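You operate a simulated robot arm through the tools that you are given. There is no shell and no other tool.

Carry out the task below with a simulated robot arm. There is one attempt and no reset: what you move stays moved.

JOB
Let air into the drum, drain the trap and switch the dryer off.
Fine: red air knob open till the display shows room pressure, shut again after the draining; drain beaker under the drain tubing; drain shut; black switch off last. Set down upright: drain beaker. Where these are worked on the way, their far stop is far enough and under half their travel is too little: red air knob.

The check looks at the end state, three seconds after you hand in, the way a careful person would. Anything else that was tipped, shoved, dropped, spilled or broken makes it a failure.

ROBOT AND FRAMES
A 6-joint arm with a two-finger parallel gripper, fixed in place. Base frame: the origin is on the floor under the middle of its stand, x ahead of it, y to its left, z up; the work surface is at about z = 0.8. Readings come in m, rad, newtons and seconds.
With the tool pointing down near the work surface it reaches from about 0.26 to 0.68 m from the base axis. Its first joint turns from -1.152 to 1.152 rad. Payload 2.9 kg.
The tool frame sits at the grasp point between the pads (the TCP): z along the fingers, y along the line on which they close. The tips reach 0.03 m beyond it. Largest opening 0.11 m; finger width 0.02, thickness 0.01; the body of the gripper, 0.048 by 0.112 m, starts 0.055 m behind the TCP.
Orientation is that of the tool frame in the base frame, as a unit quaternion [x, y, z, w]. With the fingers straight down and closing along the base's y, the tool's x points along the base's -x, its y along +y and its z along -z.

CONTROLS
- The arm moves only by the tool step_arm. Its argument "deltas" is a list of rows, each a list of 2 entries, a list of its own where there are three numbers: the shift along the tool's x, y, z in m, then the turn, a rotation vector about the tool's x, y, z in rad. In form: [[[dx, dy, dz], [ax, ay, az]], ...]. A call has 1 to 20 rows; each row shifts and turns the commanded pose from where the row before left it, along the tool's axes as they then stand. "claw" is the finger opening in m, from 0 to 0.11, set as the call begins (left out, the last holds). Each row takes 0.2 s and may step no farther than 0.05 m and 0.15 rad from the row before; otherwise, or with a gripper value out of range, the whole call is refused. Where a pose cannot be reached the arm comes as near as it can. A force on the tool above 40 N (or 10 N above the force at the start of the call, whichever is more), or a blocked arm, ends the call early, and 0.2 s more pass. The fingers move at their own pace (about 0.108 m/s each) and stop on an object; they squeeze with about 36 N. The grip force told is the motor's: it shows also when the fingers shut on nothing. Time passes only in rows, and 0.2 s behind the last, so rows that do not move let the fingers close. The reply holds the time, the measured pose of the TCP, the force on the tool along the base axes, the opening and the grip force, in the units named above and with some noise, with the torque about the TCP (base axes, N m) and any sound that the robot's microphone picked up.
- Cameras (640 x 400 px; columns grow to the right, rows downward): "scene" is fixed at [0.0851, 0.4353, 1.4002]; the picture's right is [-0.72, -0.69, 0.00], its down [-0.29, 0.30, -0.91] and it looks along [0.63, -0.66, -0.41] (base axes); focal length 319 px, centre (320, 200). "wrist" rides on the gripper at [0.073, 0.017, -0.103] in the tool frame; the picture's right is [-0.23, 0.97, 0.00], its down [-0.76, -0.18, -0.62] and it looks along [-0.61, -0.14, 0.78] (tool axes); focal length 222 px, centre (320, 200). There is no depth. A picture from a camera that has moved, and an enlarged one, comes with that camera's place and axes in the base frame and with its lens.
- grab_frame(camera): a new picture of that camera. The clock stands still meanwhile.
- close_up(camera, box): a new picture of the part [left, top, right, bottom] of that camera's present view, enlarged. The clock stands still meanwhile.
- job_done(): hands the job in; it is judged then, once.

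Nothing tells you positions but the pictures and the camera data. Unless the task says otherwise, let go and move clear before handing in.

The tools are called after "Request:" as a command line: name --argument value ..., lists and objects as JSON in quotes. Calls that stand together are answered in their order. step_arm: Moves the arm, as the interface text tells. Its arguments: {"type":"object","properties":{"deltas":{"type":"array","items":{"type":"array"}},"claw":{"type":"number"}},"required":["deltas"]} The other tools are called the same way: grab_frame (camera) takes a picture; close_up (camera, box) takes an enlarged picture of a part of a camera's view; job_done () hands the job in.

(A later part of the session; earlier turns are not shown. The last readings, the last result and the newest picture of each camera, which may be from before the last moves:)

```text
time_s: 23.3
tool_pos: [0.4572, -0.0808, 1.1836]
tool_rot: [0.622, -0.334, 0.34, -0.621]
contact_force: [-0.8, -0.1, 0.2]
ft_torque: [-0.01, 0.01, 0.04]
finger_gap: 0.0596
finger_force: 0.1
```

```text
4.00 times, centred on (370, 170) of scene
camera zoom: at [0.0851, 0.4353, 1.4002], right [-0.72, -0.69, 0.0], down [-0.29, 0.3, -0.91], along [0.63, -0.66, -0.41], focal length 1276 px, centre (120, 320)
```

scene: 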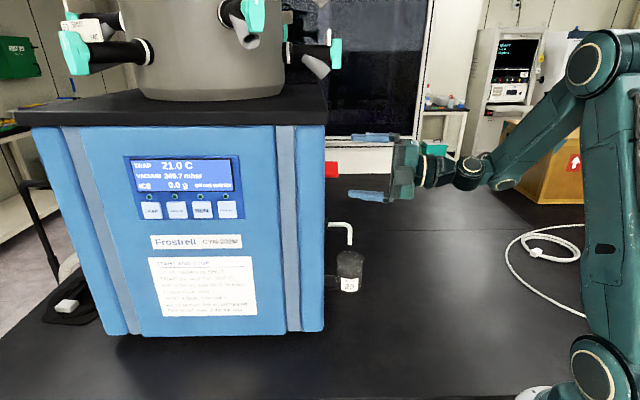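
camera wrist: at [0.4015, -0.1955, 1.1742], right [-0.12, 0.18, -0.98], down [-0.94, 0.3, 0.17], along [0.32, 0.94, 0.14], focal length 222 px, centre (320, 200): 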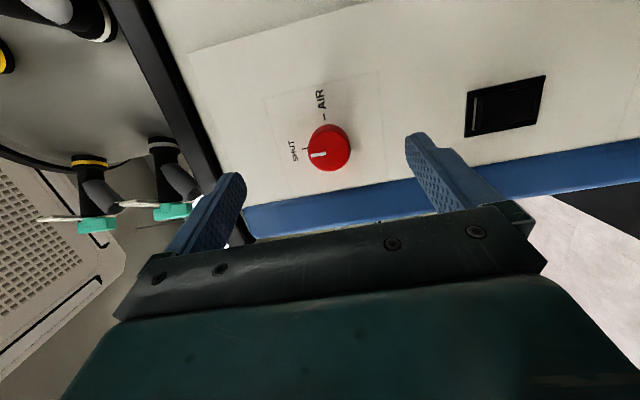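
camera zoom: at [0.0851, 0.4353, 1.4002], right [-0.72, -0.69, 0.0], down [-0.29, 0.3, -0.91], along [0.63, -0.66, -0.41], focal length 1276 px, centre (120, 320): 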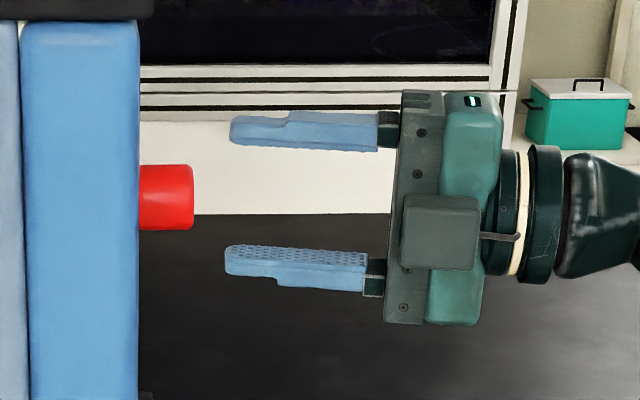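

The knob lies on the axis within ~1–2 mm. Approaching so the tips overlap it by ~18 mm.

Request:
step_arm --deltas '[[[-0.0042, -0.0005, 0.01845], [0, 0, 0]], [[-0.0042, -0.0005, 0.01845], [0, 0, 0]]]'

Request:
close_up --camera "wrist" --box '[220, 70, 460, 250]'

Request:
close_up --camera "scene" --box '[310, 120, 430, 220]'

```text
time_s: 23.9
tool_pos: [0.4852, -0.0524, 1.1845]
tool_rot: [0.623, -0.334, 0.34, -0.621]
contact_force: [-1.0, 0.0, -0.2]
ft_torque: [-0.02, 0.0, -0.01]
finger_gap: 0.06
finger_force: 0.0
```

```text
2.22 times, centred on (340, 160) of wrist
camera zoom: at [0.436, -0.1694, 1.1673], right [-0.12, 0.18, -0.98], down [-0.94, 0.3, 0.17], along [0.32, 0.94, 0.14], focal length 494 px, centre (276, 289)
```

zoom: 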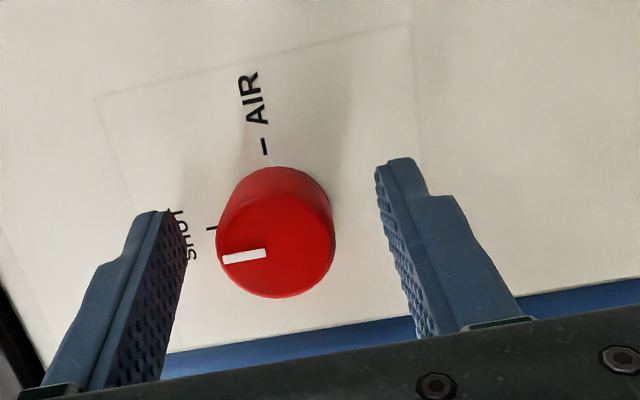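

```text
4.00 times, centred on (370, 170) of scene
camera zoom: at [0.0851, 0.4353, 1.4002], right [-0.72, -0.69, 0.0], down [-0.29, 0.3, -0.91], along [0.63, -0.66, -0.41], focal length 1276 px, centre (120, 320)
```

zoom: 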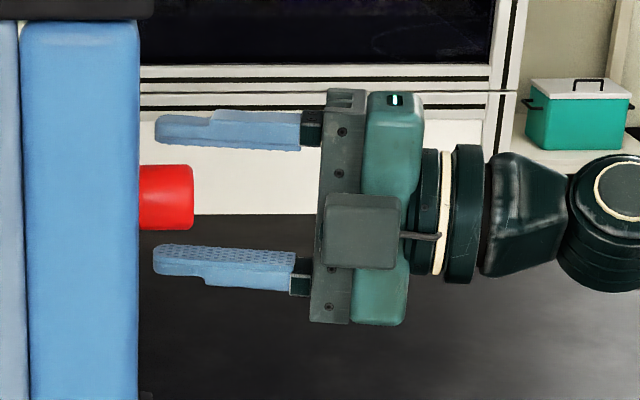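

Well centred with ~20 mm overlap. Closing on the knob.

Request:
step_arm --deltas '[[[0, 0, 0], [0, 0, 0]], [[0, 0, 0], [0, 0, 0]], [[0, 0, 0], [0, 0, 0]]]' --claw 0.02

Request:
close_up --camera "wrist" --box '[220, 70, 460, 250]'

```text
time_s: 24.7
tool_pos: [0.4829, -0.0528, 1.1846]
tool_rot: [0.622, -0.334, 0.341, -0.621]
contact_force: [6.9, 2.9, 7.9]
ft_torque: [-0.22, 0.29, -0.24]
finger_gap: 0.0335
finger_force: 44.4
```

```text
2.22 times, centred on (340, 160) of wrist
camera zoom: at [0.4362, -0.1694, 1.168], right [-0.12, 0.18, -0.98], down [-0.94, 0.3, 0.17], along [0.32, 0.94, 0.14], focal length 494 px, centre (276, 289)
```

zoom: 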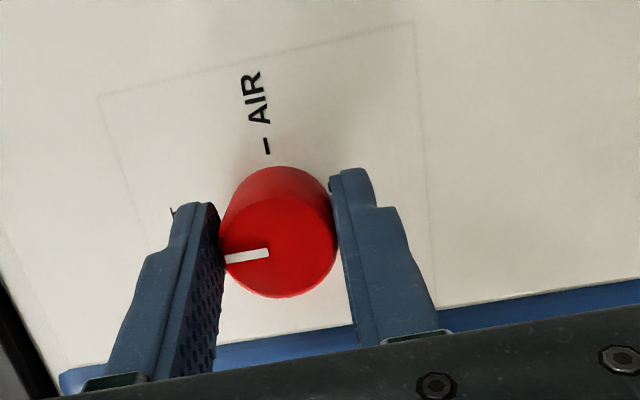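

The knob is gripped (33.5 mm, small side forces). Turning clockwise about the knob axis, first ~25°.

Request:
step_arm --deltas '[[[0, 0, 0], [-0.0297, 0, 0.1397]], [[0, 0, 0], [-0.0297, 0, 0.1397]], [[0, 0, 0], [-0.0297, 0, 0.1397]]]'

Request:
close_up --camera "wrist" --box '[220, 70, 460, 250]'

Request:
close_up --camera "scene" --box '[120, 140, 260, 230]'

```text
time_s: 25.5
tool_pos: [0.4846, -0.0524, 1.1846]
tool_rot: [-0.567, 0.47, -0.188, 0.65]
contact_force: [9.1, 4.6, 12.7]
ft_torque: [-0.23, 0.18, -0.32]
finger_gap: 0.0336
finger_force: 45.0
```

```text
2.22 times, centred on (340, 160) of wrist
camera zoom: at [0.4283, -0.1615, 1.1488], right [-0.39, 0.46, -0.8], down [-0.83, 0.19, 0.52], along [0.39, 0.87, 0.31], focal length 494 px, centre (276, 289)
```

zoom: 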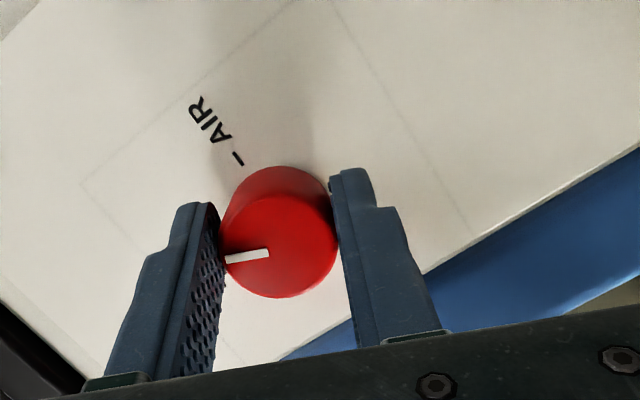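

```text
4.44 times, centred on (190, 185) of scene
camera zoom: at [0.0852, 0.4355, 1.4002], right [-0.72, -0.69, 0.0], down [-0.29, 0.3, -0.91], along [0.63, -0.66, -0.41], focal length 1418 px, centre (898, 267)
```

zoom: 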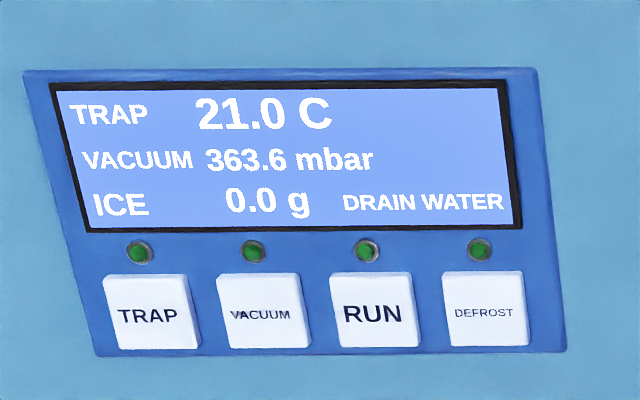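

The pressure is rising (363.6 mbar) and the knob follows the fingers. Continuing the turn.

Request:
step_arm --deltas '[[[0, 0, 0], [-0.0297, 0, 0.1397]], [[0, 0, 0], [-0.0297, 0, 0.1397]], [[0, 0, 0], [-0.0297, 0, 0.1397]], [[0, 0, 0], [-0.0297, 0, 0.1397]]]'

```text
time_s: 26.5
tool_pos: [0.4832, -0.0527, 1.1854]
tool_rot: [-0.451, 0.618, 0.025, 0.643]
contact_force: [15.9, 2.3, 15.8]
ft_torque: [0.17, -0.22, 0.35]
finger_gap: 0.0334
finger_force: 45.3
```

Request:
step_arm --deltas '[[[0, 0, 0], [-0.0297, 0, 0.1397]], [[0, 0, 0], [-0.0297, 0, 0.1397]], [[0, 0, 0], [-0.0297, 0, 0.1397]], [[0, 0, 0], [-0.0297, 0, 0.1397]]]'

Request:
close_up --camera "wrist" --box '[220, 70, 460, 250]'

Request:
grab_frame --camera "scene"

Request:
close_up --camera "scene" --box '[120, 140, 260, 230]'

```text
time_s: 27.5
tool_pos: [0.4821, -0.0527, 1.1854]
tool_rot: [-0.299, 0.716, 0.238, 0.584]
contact_force: [13.7, 4.3, 15.6]
ft_torque: [0.4, -0.51, 0.19]
finger_gap: 0.0336
finger_force: 45.4
```

```text
2.22 times, centred on (340, 160) of wrist
camera zoom: at [0.3893, -0.1227, 1.1347], right [-0.66, 0.72, 0.21], down [-0.2, -0.44, 0.87], along [0.73, 0.53, 0.43], focal length 494 px, centre (276, 289)
```

zoom: 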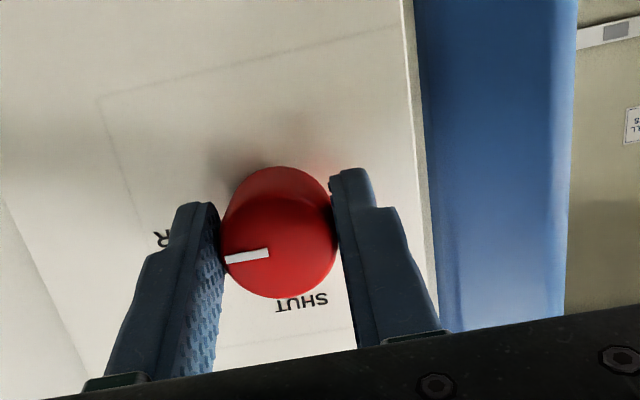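

```text
taken
```

scene: 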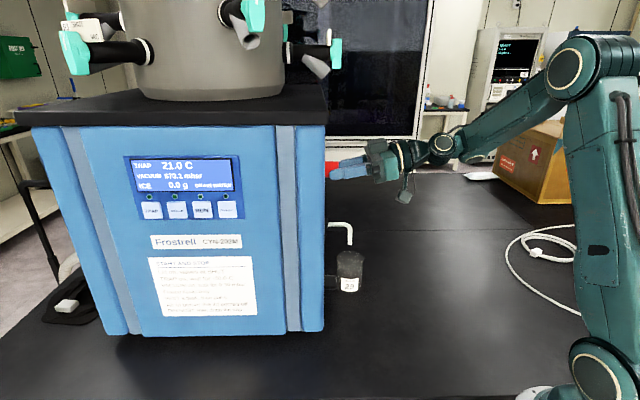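

```text
4.44 times, centred on (190, 185) of scene
camera zoom: at [0.0853, 0.4355, 1.4002], right [-0.72, -0.69, 0.0], down [-0.29, 0.3, -0.91], along [0.63, -0.66, -0.41], focal length 1418 px, centre (898, 267)
```

zoom: 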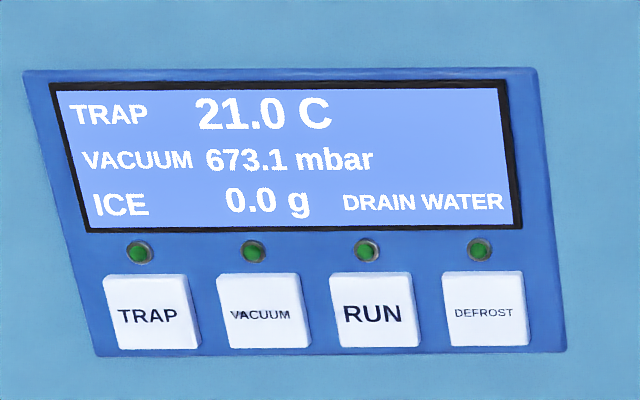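

The pointer now sits at AIR and the display climbs (673 mbar). I release the knob and back straight off.

Request:
step_arm --deltas '[[[0, 0, 0], [0, 0, 0]], [[0, 0, 0], [0, 0, 0]]]' --claw 0.065

Request:
step_arm --deltas '[[[0.0042, 0, -0.0196], [0, 0, 0]], [[0.0042, 0, -0.0196], [0, 0, 0]]]'

Request:
close_up --camera "wrist" --box '[200, 70, 440, 250]'

Request:
close_up --camera "scene" --box '[120, 140, 260, 230]'

```text
time_s: 28.1
tool_pos: [0.4831, -0.0529, 1.1846]
tool_rot: [-0.301, 0.717, 0.239, 0.582]
contact_force: [-0.5, -0.1, 0.2]
ft_torque: [0.02, 0.04, 0.01]
finger_gap: 0.065
finger_force: 0.1
```

```text
time_s: 28.7
tool_pos: [0.456, -0.0814, 1.1842]
tool_rot: [-0.301, 0.716, 0.239, 0.582]
contact_force: [1.3, -0.2, -0.9]
ft_torque: [-0.03, 0.01, -0.02]
finger_gap: 0.0652
finger_force: 0.0
```

```text
2.22 times, centred on (320, 160) of wrist
camera zoom: at [0.3609, -0.1515, 1.1345], right [-0.66, 0.72, 0.21], down [-0.2, -0.44, 0.88], along [0.73, 0.53, 0.43], focal length 494 px, centre (320, 289)
```

zoom: 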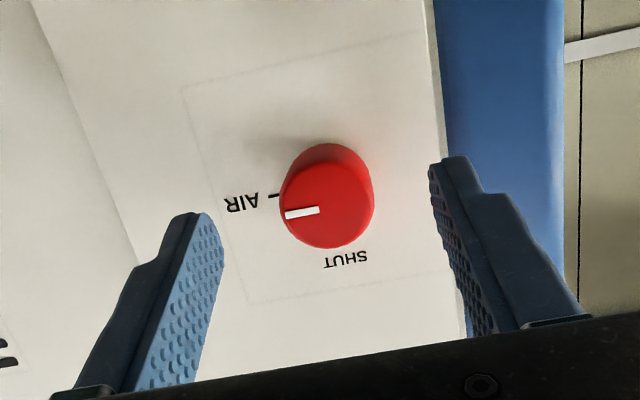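

```text
4.44 times, centred on (190, 185) of scene
camera zoom: at [0.0851, 0.4353, 1.4002], right [-0.72, -0.69, 0.0], down [-0.29, 0.3, -0.91], along [0.63, -0.66, -0.41], focal length 1418 px, centre (898, 267)
```

zoom: 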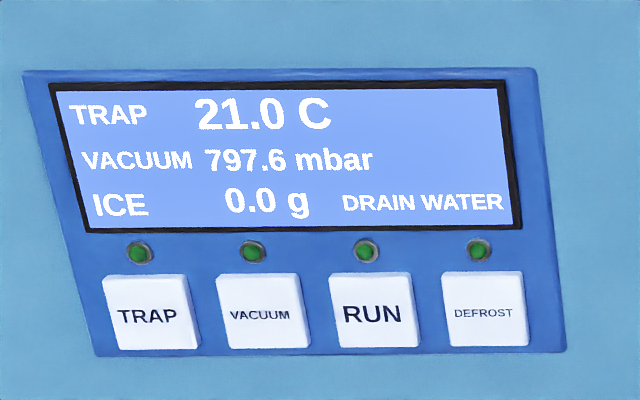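

Red knob is at AIR, 797.6 mbar and rising. I roll the gripper back to the start orientation here, then descend in front of the drain knob.

Request:
step_arm --deltas '[[[0, 0, 0], [0.0297, 0, -0.1397]], [[0, 0, 0], [0.0297, 0, -0.1397]], [[0, 0, 0], [0.0297, 0, -0.1397]], [[0, 0, 0], [0.0297, 0, -0.1397]], [[0, 0, 0], [0.0297, 0, -0.1397]], [[0, 0, 0], [0.0297, 0, -0.1397]], [[0, 0, 0], [0.0297, 0, -0.1397]], [[0, 0, 0], [0.0297, 0, -0.1397]], [[0, 0, 0], [0.0297, 0, -0.1397]], [[0, 0, 0], [0.0297, 0, -0.1397]], [[0, 0, 0], [0.0297, 0, -0.1397]]]'

Request:
step_arm --deltas '[[[-0.0021, 0.0402, 0], [0, 0, 0]], [[-0.0021, 0.0402, 0], [0, 0, 0]], [[-0.0021, 0.0402, 0], [0, 0, 0]]]'

Request:
grab_frame --camera "scene"

Request:
grab_frame --camera "wrist"

```text
time_s: 31.1
tool_pos: [0.4546, -0.0818, 1.1854]
tool_rot: [0.623, -0.333, 0.341, -0.621]
contact_force: [-0.1, 0.3, 0.5]
ft_torque: [0.01, -0.03, -0.01]
finger_gap: 0.0649
finger_force: 0.0
```

```text
time_s: 31.9
tool_pos: [0.4808, -0.0707, 1.0815]
tool_rot: [0.629, -0.338, 0.338, -0.613]
contact_force: [0.4, -0.4, -0.3]
ft_torque: [0.0, -0.01, -0.02]
finger_gap: 0.0652
finger_force: 0.1
out of reach, approached as far as the arm can: row 2, 3
```

```text
taken
```

scene: 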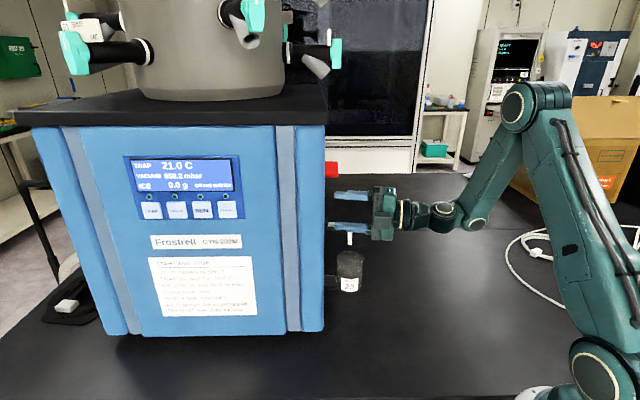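

```text
taken
camera wrist: at [0.432, -0.1863, 1.0683], right [-0.14, 0.17, -0.98], down [-0.93, 0.3, 0.18], along [0.33, 0.94, 0.12], focal length 222 px, centre (320, 200)
```

wrist: 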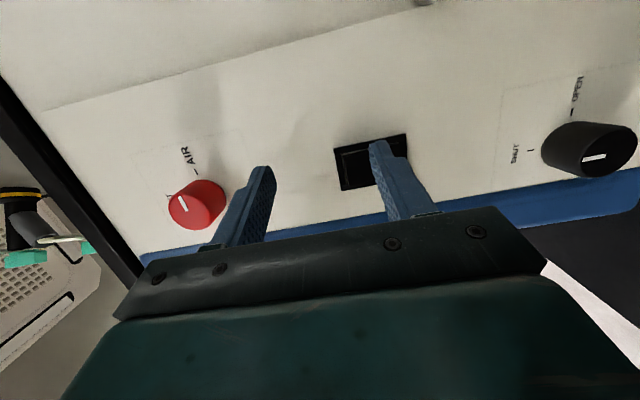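

At this lower height the level pose hits a wrist limit, so for the drain knob I'll use the tilt range "down-right to down-left" instead. I rotate 45° about the panel normal while backing off slightly.

Request:
step_arm --deltas '[[[0.0031, 0, -0.0147], [-0.0297, 0, 0.1397]], [[0, 0, 0], [-0.0297, 0, 0.1397]], [[0, 0, 0], [-0.0297, 0, 0.1397]], [[0, 0, 0], [-0.0297, 0, 0.1397]], [[0, 0, 0], [-0.0297, 0, 0.1397]], [[0, 0, 0], [-0.0148, 0, 0.0698]]]'

Request:
close_up --camera "scene" --box '[120, 140, 260, 230]'

Request:
grab_frame --camera "scene"

Request:
grab_frame --camera "wrist"

```text
time_s: 33.3
tool_pos: [0.4698, -0.0809, 1.0822]
tool_rot: [-0.499, 0.569, -0.054, 0.651]
contact_force: [0.3, -0.6, -0.5]
ft_torque: [-0.01, -0.01, 0.01]
finger_gap: 0.0649
finger_force: 0.1
```

```text
4.44 times, centred on (190, 185) of scene
camera zoom: at [0.0851, 0.4353, 1.4002], right [-0.72, -0.69, 0.0], down [-0.29, 0.3, -0.91], along [0.63, -0.66, -0.41], focal length 1418 px, centre (898, 267)
```

zoom: 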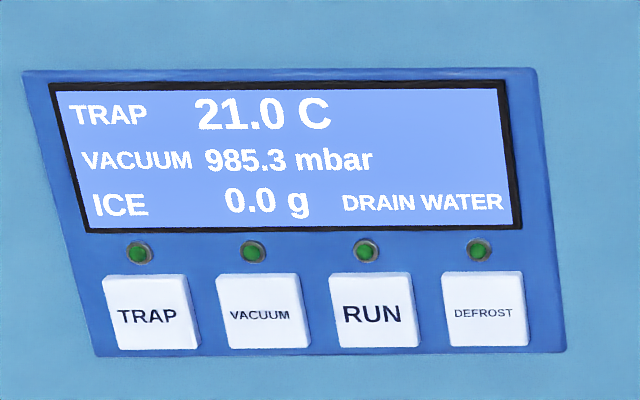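

```text
taken
```

scene: 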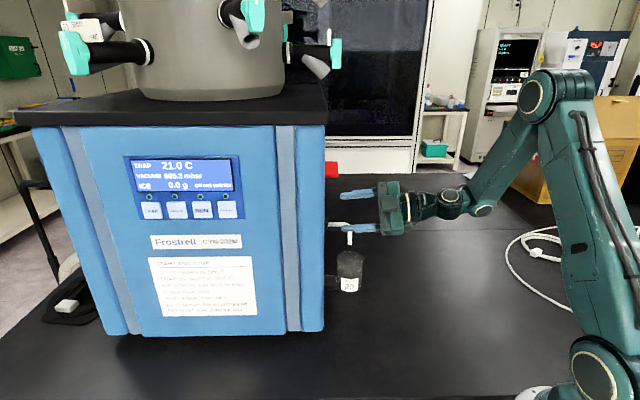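

```text
taken
camera wrist: at [0.4037, -0.1784, 1.0353], right [-0.56, 0.63, -0.54], down [-0.67, 0.03, 0.74], along [0.48, 0.78, 0.4], focal length 222 px, centre (320, 200)
```

wrist: 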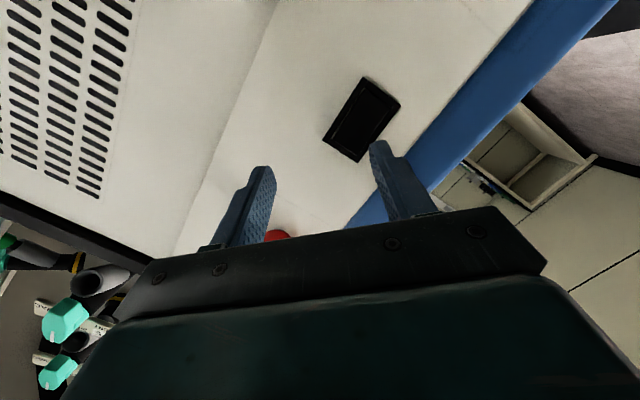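

985 mbar now. The orientation is as intended; I descend toward the drain knob with the tips kept ~2 cm short of it.

Request:
step_arm --deltas '[[[0.0221, 0.0289, 0.0011], [0, 0, 0]], [[0.0221, 0.0289, 0.0011], [0, 0, 0]], [[0.0221, 0.0289, 0.0011], [0, 0, 0]]]'

```text
time_s: 34.1
tool_pos: [0.4521, -0.0781, 0.9755]
tool_rot: [-0.5, 0.568, -0.055, 0.652]
contact_force: [-0.5, 0.9, 0.3]
ft_torque: [0.02, 0.01, 0.0]
finger_gap: 0.0652
finger_force: 0.0
```

Request:
step_arm --deltas '[[[0.0221, 0.0289, 0.0011], [0, 0, 0]], [[0.0221, 0.0289, 0.0011], [0, 0, 0]]]'

Request:
grab_frame --camera "wrist"

Request:
close_up --camera "scene" --box '[310, 200, 430, 300]'

```text
time_s: 34.7
tool_pos: [0.4402, -0.0755, 0.9026]
tool_rot: [-0.5, 0.568, -0.055, 0.651]
contact_force: [-0.9, -0.5, 0.1]
ft_torque: [-0.02, 0.01, 0.0]
finger_gap: 0.0649
finger_force: 0.1
```

```text
taken
camera wrist: at [0.3743, -0.1747, 0.8557], right [-0.56, 0.63, -0.54], down [-0.67, 0.03, 0.74], along [0.48, 0.78, 0.4], focal length 222 px, centre (320, 200)
```

wrist: 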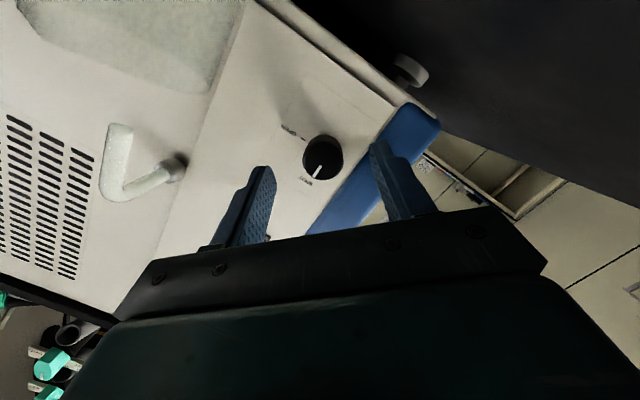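

```text
4.00 times, centred on (370, 250) of scene
camera zoom: at [0.0851, 0.4354, 1.4002], right [-0.72, -0.69, 0.0], down [-0.29, 0.3, -0.91], along [0.63, -0.66, -0.41], focal length 1276 px, centre (120, 0)
```

zoom: 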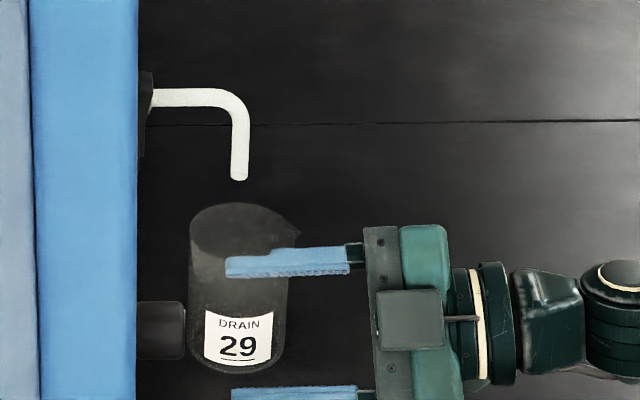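

Reached cleanly. Measuring the drain knob from here.

Request:
close_up --camera "wrist" --box '[240, 100, 400, 220]'

Request:
close_up --camera "scene" --box '[120, 140, 260, 230]'

```text
3.33 times, centred on (320, 160) of wrist
camera zoom: at [0.3743, -0.1747, 0.8557], right [-0.56, 0.63, -0.54], down [-0.67, 0.03, 0.74], along [0.48, 0.78, 0.4], focal length 740 px, centre (320, 333)
```

zoom: 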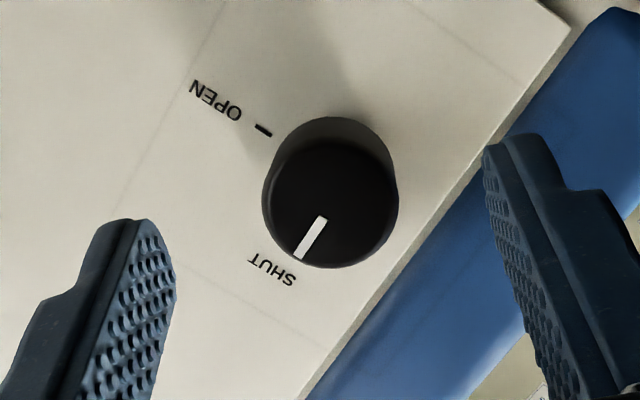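

```text
4.44 times, centred on (190, 185) of scene
camera zoom: at [0.0851, 0.4354, 1.4002], right [-0.72, -0.69, 0.0], down [-0.29, 0.3, -0.91], along [0.63, -0.66, -0.41], focal length 1418 px, centre (898, 267)
```

zoom: 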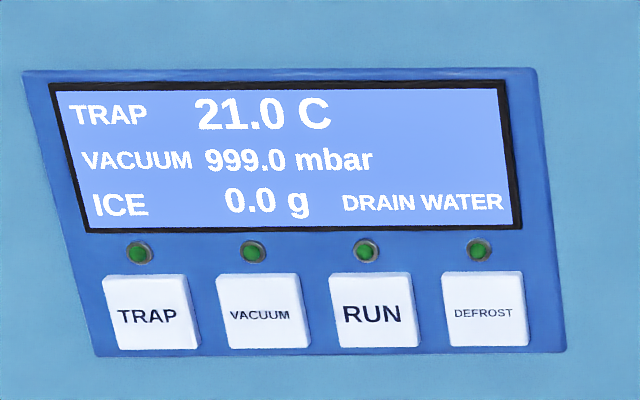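

Knob face at [0.481,-0.033,0.905]; display 999 mbar. Approaching the knob.

Request:
step_arm --deltas '[[[-0.006, -0.00055, 0.0227], [0, 0, 0]], [[-0.006, -0.00055, 0.0227], [0, 0, 0]]]'

Request:
close_up --camera "wrist" --box '[240, 100, 400, 220]'

Request:
close_up --camera "scene" --box '[310, 200, 430, 300]'

```text
time_s: 35.3
tool_pos: [0.4734, -0.0415, 0.906]
tool_rot: [-0.5, 0.568, -0.054, 0.652]
contact_force: [0.7, -0.4, 0.2]
ft_torque: [-0.02, -0.01, -0.01]
finger_gap: 0.0651
finger_force: 0.0
```

```text
3.33 times, centred on (320, 160) of wrist
camera zoom: at [0.4075, -0.1402, 0.8585], right [-0.56, 0.63, -0.54], down [-0.67, 0.03, 0.74], along [0.48, 0.78, 0.4], focal length 740 px, centre (320, 333)
```

zoom: 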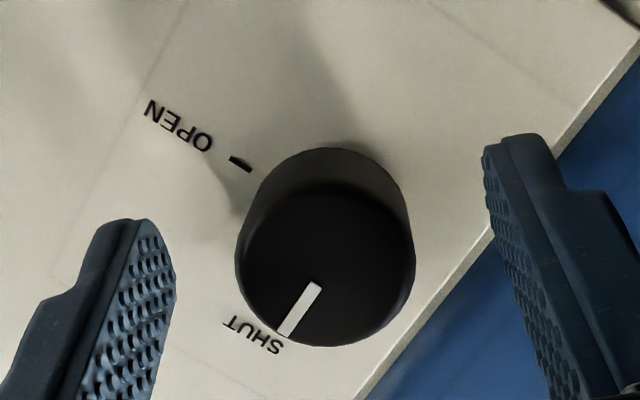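

```text
4.00 times, centred on (370, 250) of scene
camera zoom: at [0.0851, 0.4353, 1.4002], right [-0.72, -0.69, 0.0], down [-0.29, 0.3, -0.91], along [0.63, -0.66, -0.41], focal length 1276 px, centre (120, 0)
```

zoom: 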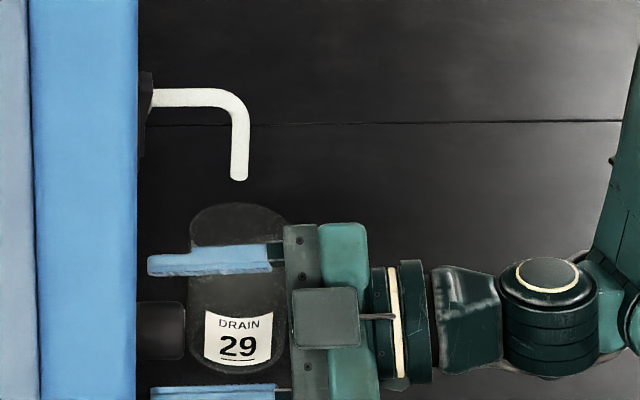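

Centred within ~1 mm. Closing on the drain knob, then I'll check the display before turning.

Request:
step_arm --deltas '[[[0, 0.0007, 0], [0, 0, 0]], [[0, 0, 0], [0, 0, 0]], [[0, 0, 0], [0, 0, 0]]]' --claw 0.02

Request:
close_up --camera "scene" --box '[120, 140, 260, 230]'

Request:
close_up --camera "wrist" --box '[240, 100, 400, 220]'

```text
time_s: 36.1
tool_pos: [0.4726, -0.0413, 0.9052]
tool_rot: [-0.499, 0.568, -0.056, 0.652]
contact_force: [8.1, 5.8, 1.9]
ft_torque: [0.1, -0.07, -0.75]
finger_gap: 0.0332
finger_force: 44.8
```

```text
4.44 times, centred on (190, 185) of scene
camera zoom: at [0.0853, 0.4355, 1.4002], right [-0.72, -0.69, 0.0], down [-0.29, 0.3, -0.91], along [0.63, -0.66, -0.41], focal length 1418 px, centre (898, 267)
```

zoom: 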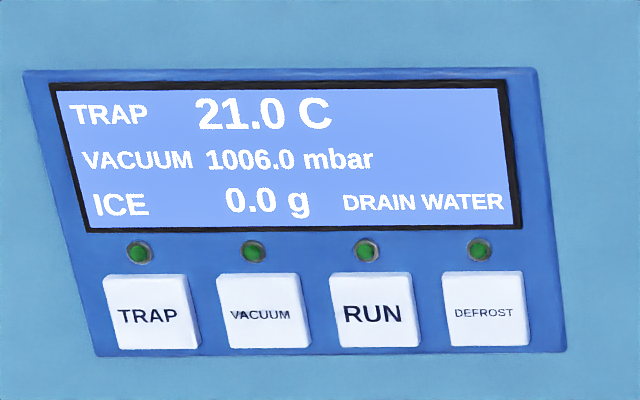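

```text
3.33 times, centred on (320, 160) of wrist
camera zoom: at [0.4073, -0.1399, 0.8579], right [-0.56, 0.63, -0.54], down [-0.67, 0.03, 0.74], along [0.48, 0.78, 0.4], focal length 740 px, centre (320, 333)
```

zoom: 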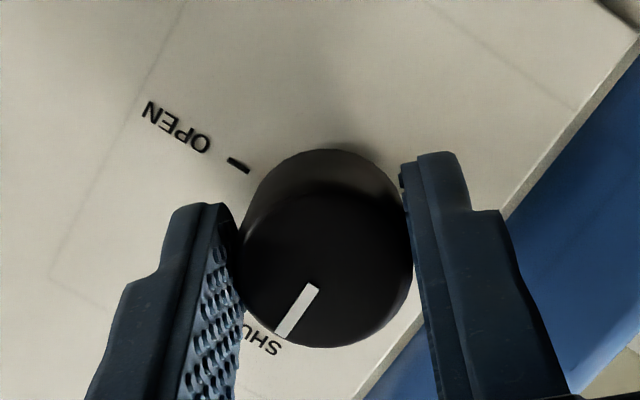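

Gripped; display 1006 mbar and levelling off. I wait a few seconds for room pressure before draining.

Request:
step_arm --deltas '[[[0, 0, 0], [0, 0, 0]], [[0, 0, 0], [0, 0, 0]], [[0, 0, 0], [0, 0, 0]], [[0, 0, 0], [0, 0, 0]], [[0, 0, 0], [0, 0, 0]], [[0, 0, 0], [0, 0, 0]], [[0, 0, 0], [0, 0, 0]], [[0, 0, 0], [0, 0, 0]], [[0, 0, 0], [0, 0, 0]], [[0, 0, 0], [0, 0, 0]], [[0, 0, 0], [0, 0, 0]], [[0, 0, 0], [0, 0, 0]], [[0, 0, 0], [0, 0, 0]], [[0, 0, 0], [0, 0, 0]], [[0, 0, 0], [0, 0, 0]], [[0, 0, 0], [0, 0, 0]], [[0, 0, 0], [0, 0, 0]], [[0, 0, 0], [0, 0, 0]], [[0, 0, 0], [0, 0, 0]], [[0, 0, 0], [0, 0, 0]]]'

Request:
close_up --camera "scene" --box '[120, 140, 260, 230]'

```text
time_s: 40.3
tool_pos: [0.4736, -0.0422, 0.9052]
tool_rot: [-0.499, 0.568, -0.055, 0.652]
contact_force: [15.3, 8.0, 7.5]
ft_torque: [0.43, -0.44, -0.49]
finger_gap: 0.0335
finger_force: 44.9
```

```text
4.44 times, centred on (190, 185) of scene
camera zoom: at [0.0854, 0.4356, 1.4001], right [-0.72, -0.69, 0.0], down [-0.29, 0.3, -0.91], along [0.63, -0.66, -0.41], focal length 1418 px, centre (898, 267)
```

zoom: 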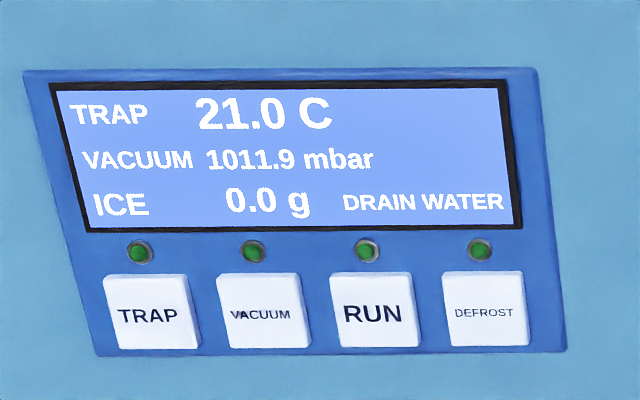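

1011.9 mbar, nearly settled. Waiting slightly more.

Request:
step_arm --deltas '[[[0, 0, 0], [0, 0, 0]], [[0, 0, 0], [0, 0, 0]], [[0, 0, 0], [0, 0, 0]], [[0, 0, 0], [0, 0, 0]], [[0, 0, 0], [0, 0, 0]], [[0, 0, 0], [0, 0, 0]], [[0, 0, 0], [0, 0, 0]], [[0, 0, 0], [0, 0, 0]], [[0, 0, 0], [0, 0, 0]], [[0, 0, 0], [0, 0, 0]], [[0, 0, 0], [0, 0, 0]], [[0, 0, 0], [0, 0, 0]], [[0, 0, 0], [0, 0, 0]], [[0, 0, 0], [0, 0, 0]], [[0, 0, 0], [0, 0, 0]]]'

Request:
close_up --camera "scene" --box '[120, 140, 260, 230]'

```text
time_s: 43.5
tool_pos: [0.4731, -0.042, 0.9052]
tool_rot: [-0.499, 0.568, -0.055, 0.652]
contact_force: [13.0, 6.0, 7.4]
ft_torque: [0.43, -0.43, -0.47]
finger_gap: 0.0337
finger_force: 44.5
```

```text
4.44 times, centred on (190, 185) of scene
camera zoom: at [0.0853, 0.4355, 1.4002], right [-0.72, -0.69, 0.0], down [-0.29, 0.3, -0.91], along [0.63, -0.66, -0.41], focal length 1418 px, centre (898, 267)
```

zoom: 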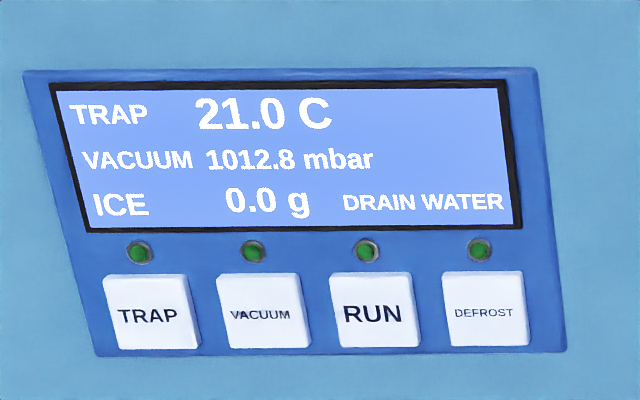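

Display at 1012.8 mbar — room pressure. Opening the drain: turning clockwise about the knob axis.

Request:
step_arm --deltas '[[[0, 0, 0], [-0.0297, 0, 0.1397]], [[0, 0, 0], [-0.0297, 0, 0.1397]], [[0, 0, 0], [-0.0297, 0, 0.1397]], [[0, 0, 0], [-0.0297, 0, 0.1397]], [[0, 0, 0], [-0.0297, 0, 0.1397]]]'

Request:
close_up --camera "scene" --box '[310, 200, 430, 300]'

Request:
grab_frame --camera "wrist"

```text
time_s: 44.7
tool_pos: [0.4742, -0.0425, 0.9044]
tool_rot: [-0.32, 0.707, 0.214, 0.594]
contact_force: [5.1, 3.1, 7.1]
ft_torque: [0.76, -0.77, -0.55]
finger_gap: 0.0336
finger_force: 45.4
```

```text
4.00 times, centred on (370, 250) of scene
camera zoom: at [0.0851, 0.4354, 1.4002], right [-0.72, -0.69, 0.0], down [-0.29, 0.3, -0.91], along [0.63, -0.66, -0.41], focal length 1276 px, centre (120, 0)
```

zoom: 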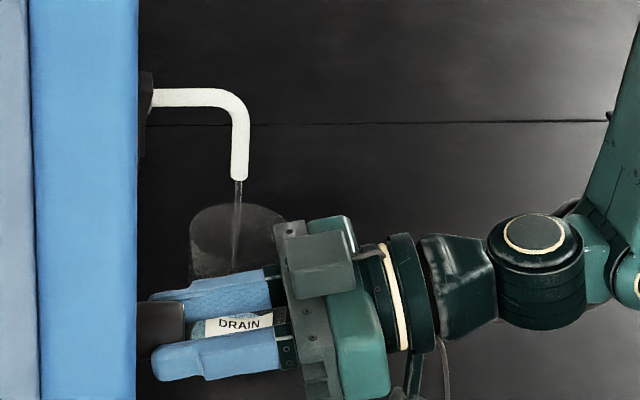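

```text
taken
camera wrist: at [0.3815, -0.1146, 0.8541], right [-0.67, 0.73, 0.15], down [-0.24, -0.4, 0.89], along [0.7, 0.56, 0.44], focal length 222 px, centre (320, 200)
```

wrist: 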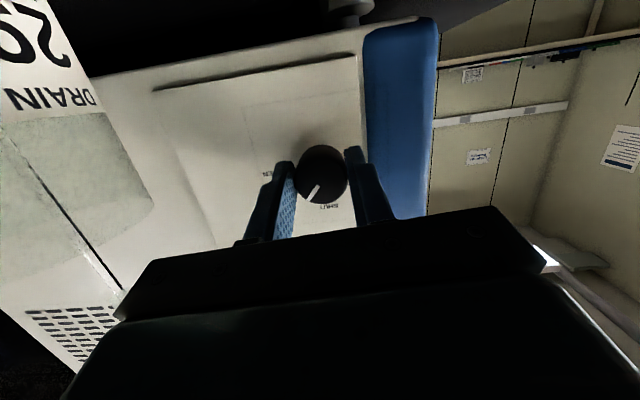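

Water runs neatly into the beaker. I open it further.

Request:
step_arm --deltas '[[[0, 0, 0], [-0.0297, 0, 0.1397]], [[0, 0, 0], [-0.0297, 0, 0.1397]], [[0, 0, 0], [-0.0297, 0, 0.1397]]]'

Request:
close_up --camera "scene" --box '[310, 200, 430, 300]'

Request:
grab_frame --camera "wrist"

```text
time_s: 45.5
tool_pos: [0.4746, -0.0421, 0.905]
tool_rot: [-0.192, 0.749, 0.362, 0.521]
contact_force: [9.7, 4.6, 10.4]
ft_torque: [-0.08, 0.07, -0.51]
finger_gap: 0.0334
finger_force: 44.4
```

```text
4.00 times, centred on (370, 250) of scene
camera zoom: at [0.0852, 0.4355, 1.4002], right [-0.72, -0.69, 0.0], down [-0.29, 0.3, -0.91], along [0.63, -0.66, -0.41], focal length 1276 px, centre (120, 0)
```

zoom: 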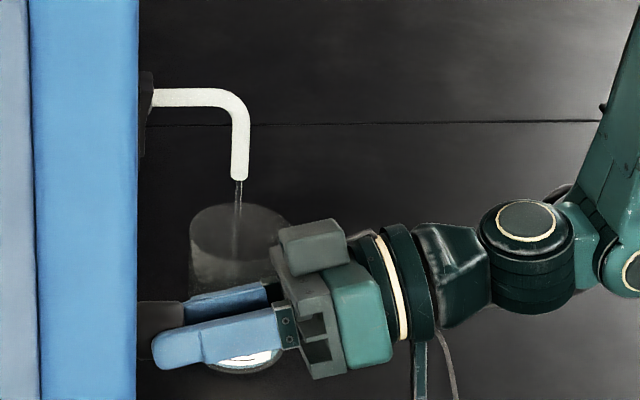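

```text
taken
camera wrist: at [0.3675, -0.1008, 0.8641], right [-0.56, 0.63, 0.54], down [0.01, -0.65, 0.76], along [0.83, 0.43, 0.36], focal length 222 px, centre (320, 200)
```

wrist: 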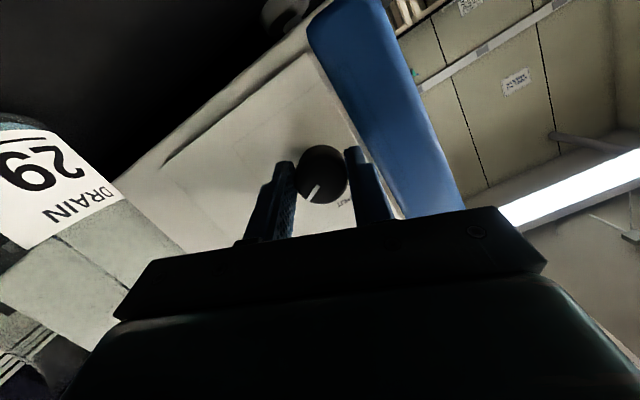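

Request:
step_arm --deltas '[[[0, 0, 0], [-0.0297, 0, 0.1397]], [[0, 0, 0], [-0.0297, 0, 0.1397]], [[0, 0, 0], [-0.0297, 0, 0.1397]]]'

Request:
grab_frame --camera "scene"

Request:
close_up --camera "wrist" --box '[200, 90, 440, 250]'

Request:
close_up --camera "scene" --box '[310, 200, 430, 300]'

```text
time_s: 46.3
tool_pos: [0.4734, -0.0431, 0.9059]
tool_rot: [-0.057, 0.755, 0.495, 0.426]
contact_force: [13.1, 6.8, 12.4]
ft_torque: [0.19, -0.3, -1.0]
finger_gap: 0.0337
finger_force: 44.4
```

```text
taken
```

scene: 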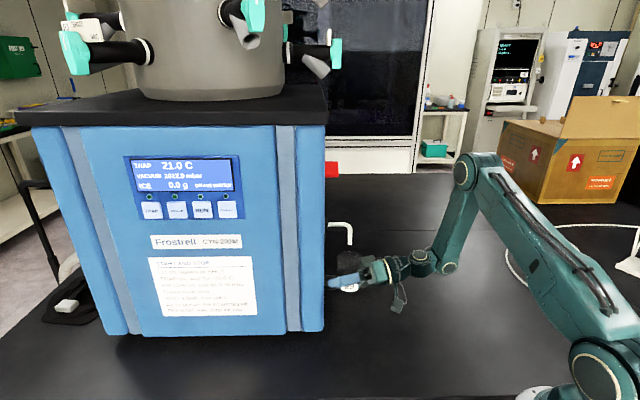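

```text
2.50 times, centred on (320, 170) of wrist
camera zoom: at [0.3577, -0.0911, 0.8812], right [-0.35, 0.41, 0.84], down [0.2, -0.84, 0.5], along [0.91, 0.35, 0.21], focal length 555 px, centre (320, 275)
```

zoom: 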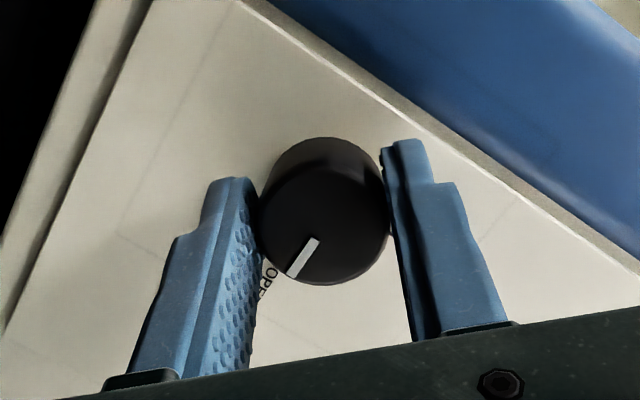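

```text
4.00 times, centred on (370, 250) of scene
camera zoom: at [0.0853, 0.4355, 1.4002], right [-0.72, -0.69, 0.0], down [-0.29, 0.3, -0.91], along [0.63, -0.66, -0.41], focal length 1276 px, centre (120, 0)
```

zoom: 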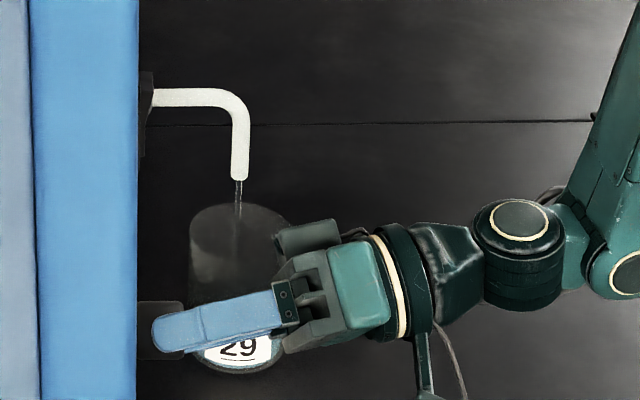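

The drain is fully open (pointer at OPEN), stream falling into the beaker. I hold the knob and wait for the trap to empty.

Request:
step_arm --deltas '[[[0, 0, 0], [0, 0, 0]], [[0, 0, 0], [0, 0, 0]], [[0, 0, 0], [0, 0, 0]], [[0, 0, 0], [0, 0, 0]], [[0, 0, 0], [0, 0, 0]], [[0, 0, 0], [0, 0, 0]], [[0, 0, 0], [0, 0, 0]], [[0, 0, 0], [0, 0, 0]], [[0, 0, 0], [0, 0, 0]], [[0, 0, 0], [0, 0, 0]], [[0, 0, 0], [0, 0, 0]], [[0, 0, 0], [0, 0, 0]], [[0, 0, 0], [0, 0, 0]], [[0, 0, 0], [0, 0, 0]], [[0, 0, 0], [0, 0, 0]], [[0, 0, 0], [0, 0, 0]], [[0, 0, 0], [0, 0, 0]], [[0, 0, 0], [0, 0, 0]], [[0, 0, 0], [0, 0, 0]], [[0, 0, 0], [0, 0, 0]]]'

Request:
close_up --camera "scene" --box '[310, 200, 430, 300]'

Request:
close_up --camera "scene" --box '[120, 140, 260, 230]'

```text
time_s: 50.5
tool_pos: [0.4743, -0.0426, 0.9052]
tool_rot: [-0.056, 0.756, 0.495, 0.425]
contact_force: [14.7, 2.2, 13.0]
ft_torque: [-0.01, 0.03, -0.7]
finger_gap: 0.0337
finger_force: 44.4
```

```text
4.00 times, centred on (370, 250) of scene
camera zoom: at [0.0853, 0.4354, 1.4002], right [-0.72, -0.69, 0.0], down [-0.29, 0.3, -0.91], along [0.63, -0.66, -0.41], focal length 1276 px, centre (120, 0)
```

zoom: 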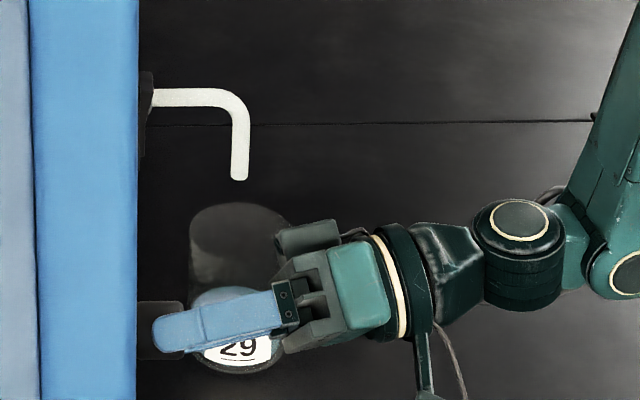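

```text
4.44 times, centred on (190, 185) of scene
camera zoom: at [0.0853, 0.4354, 1.4002], right [-0.72, -0.69, 0.0], down [-0.29, 0.3, -0.91], along [0.63, -0.66, -0.41], focal length 1418 px, centre (898, 267)
```

zoom: 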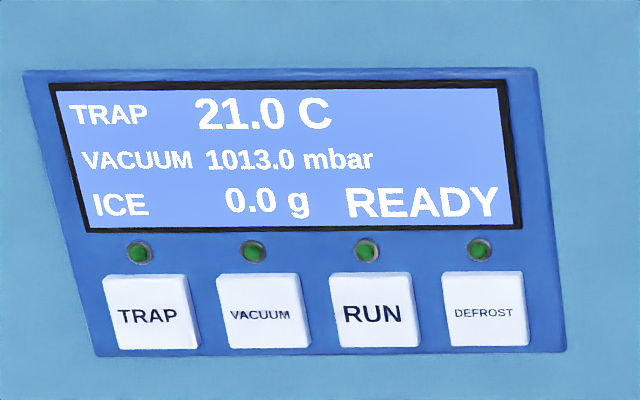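

The display says READY at 1013.0 mbar and the stream has stopped. I check the pointer relative to the fingers, then shut the drain.

Request:
close_up --camera "wrist" --box '[240, 100, 400, 220]'

Request:
step_arm --deltas '[[[0, 0, 0], [0.0297, 0, -0.1397]], [[0, 0, 0], [0.0297, 0, -0.1397]], [[0, 0, 0], [0.0297, 0, -0.1397]], [[0, 0, 0], [0.0297, 0, -0.1397]], [[0, 0, 0], [0.0297, 0, -0.1397]], [[0, 0, 0], [0.0297, 0, -0.1397]], [[0, 0, 0], [0.0297, 0, -0.1397]], [[0, 0, 0], [0.0297, 0, -0.1397]]]'

Request:
close_up --camera "wrist" --box '[240, 100, 400, 220]'

```text
3.33 times, centred on (320, 160) of wrist
camera zoom: at [0.3576, -0.0911, 0.8811], right [-0.35, 0.41, 0.84], down [0.2, -0.84, 0.5], along [0.91, 0.35, 0.21], focal length 740 px, centre (320, 333)
```

zoom: 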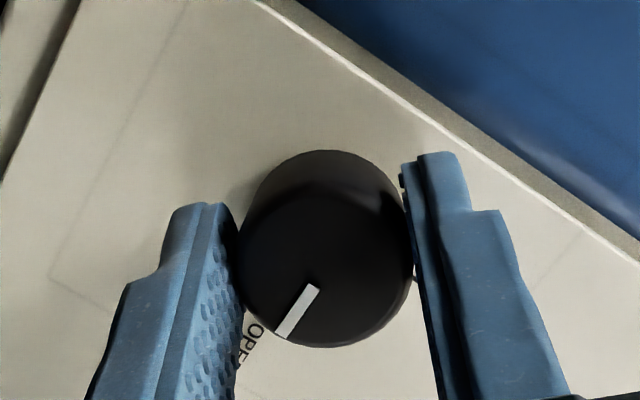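

```text
time_s: 52.3
tool_pos: [0.4728, -0.0421, 0.9054]
tool_rot: [-0.399, 0.661, 0.107, 0.626]
contact_force: [-0.6, -1.6, 12.2]
ft_torque: [-0.14, 0.14, -0.81]
finger_gap: 0.0336
finger_force: 44.9
```

```text
3.33 times, centred on (320, 160) of wrist
camera zoom: at [0.3919, -0.1255, 0.8523], right [-0.67, 0.73, -0.14], down [-0.42, -0.21, 0.88], along [0.61, 0.65, 0.45], focal length 740 px, centre (320, 333)
```

zoom: 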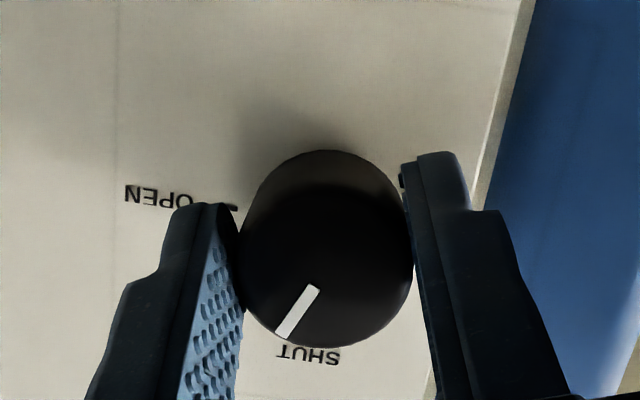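

No slip: the pointer sits identically in the grip. Finishing the return to SHUT with a slight overshoot to seat the stop.

Request:
step_arm --deltas '[[[0, 0, 0], [0.0297, 0, -0.1397]], [[0, 0, 0], [0.0297, 0, -0.1397]], [[0, 0, 0], [0.0297, 0, -0.1397]], [[0, 0, 0], [0.0062, 0, -0.0293]]]'

Request:
close_up --camera "wrist" --box '[240, 100, 400, 220]'

Request:
close_up --camera "scene" --box '[310, 200, 430, 300]'

```text
time_s: 53.3
tool_pos: [0.4748, -0.0446, 0.9052]
tool_rot: [-0.506, 0.561, -0.066, 0.652]
contact_force: [2.0, -2.9, 7.3]
ft_torque: [0.79, -0.14, -0.18]
finger_gap: 0.0338
finger_force: 44.4
```

```text
3.33 times, centred on (320, 160) of wrist
camera zoom: at [0.4082, -0.1417, 0.8582], right [-0.55, 0.62, -0.56], down [-0.69, 0.05, 0.72], along [0.47, 0.79, 0.4], focal length 740 px, centre (320, 333)
```

zoom: 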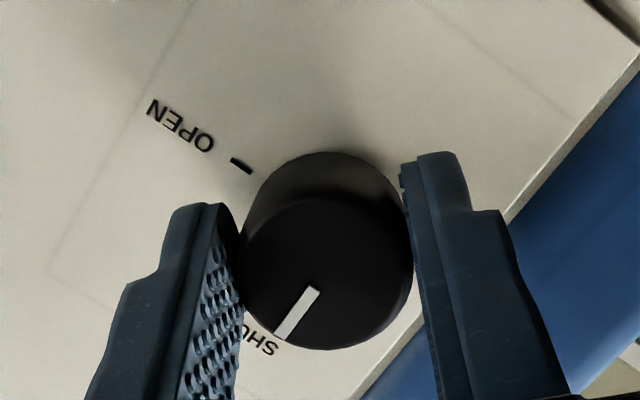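

```text
4.00 times, centred on (370, 250) of scene
camera zoom: at [0.0851, 0.4352, 1.4003], right [-0.72, -0.69, 0.0], down [-0.29, 0.3, -0.91], along [0.63, -0.66, -0.41], focal length 1276 px, centre (120, 0)
```

zoom: 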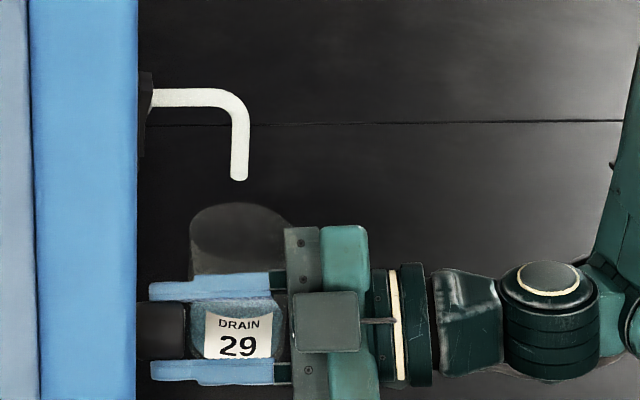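

Drain is back at SHUT. Releasing and backing off.

Request:
step_arm --deltas '[[[0, 0, 0], [0, 0, 0]], [[0, 0, 0], [0, 0, 0]]]' --claw 0.065

Request:
step_arm --deltas '[[[0.0042, 0, -0.0196], [0, 0, 0]], [[0.0042, 0, -0.0196], [0, 0, 0]]]'

Request:
close_up --camera "wrist" --box '[240, 100, 400, 220]'

Request:
grab_frame --camera "scene"

```text
time_s: 53.9
tool_pos: [0.473, -0.0426, 0.9035]
tool_rot: [-0.506, 0.561, -0.066, 0.652]
contact_force: [0.6, -0.1, 0.8]
ft_torque: [0.0, 0.04, -0.03]
finger_gap: 0.065
finger_force: 0.0
```

```text
time_s: 54.5
tool_pos: [0.4456, -0.0718, 0.9057]
tool_rot: [-0.506, 0.56, -0.066, 0.652]
contact_force: [0.3, 0.4, 0.6]
ft_torque: [0.0, 0.01, 0.0]
finger_gap: 0.0647
finger_force: 0.1
```

```text
3.33 times, centred on (320, 160) of wrist
camera zoom: at [0.3802, -0.1699, 0.8589], right [-0.55, 0.62, -0.56], down [-0.69, 0.05, 0.72], along [0.47, 0.79, 0.4], focal length 740 px, centre (320, 333)
```

zoom: 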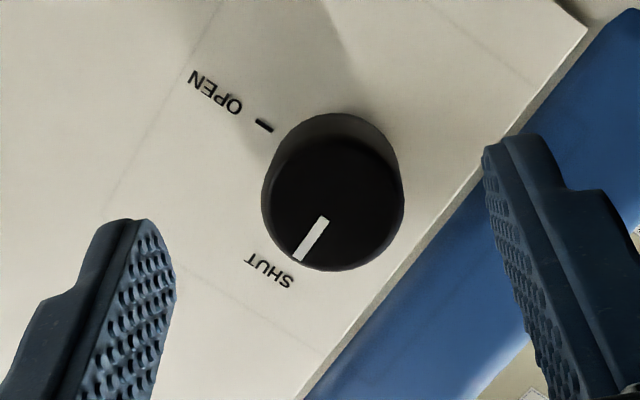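

```text
taken
```

scene: 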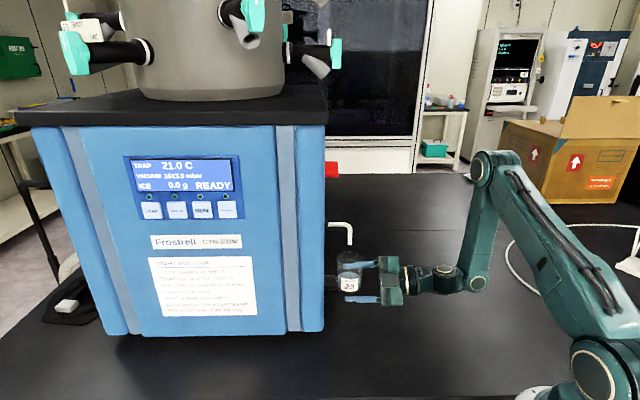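

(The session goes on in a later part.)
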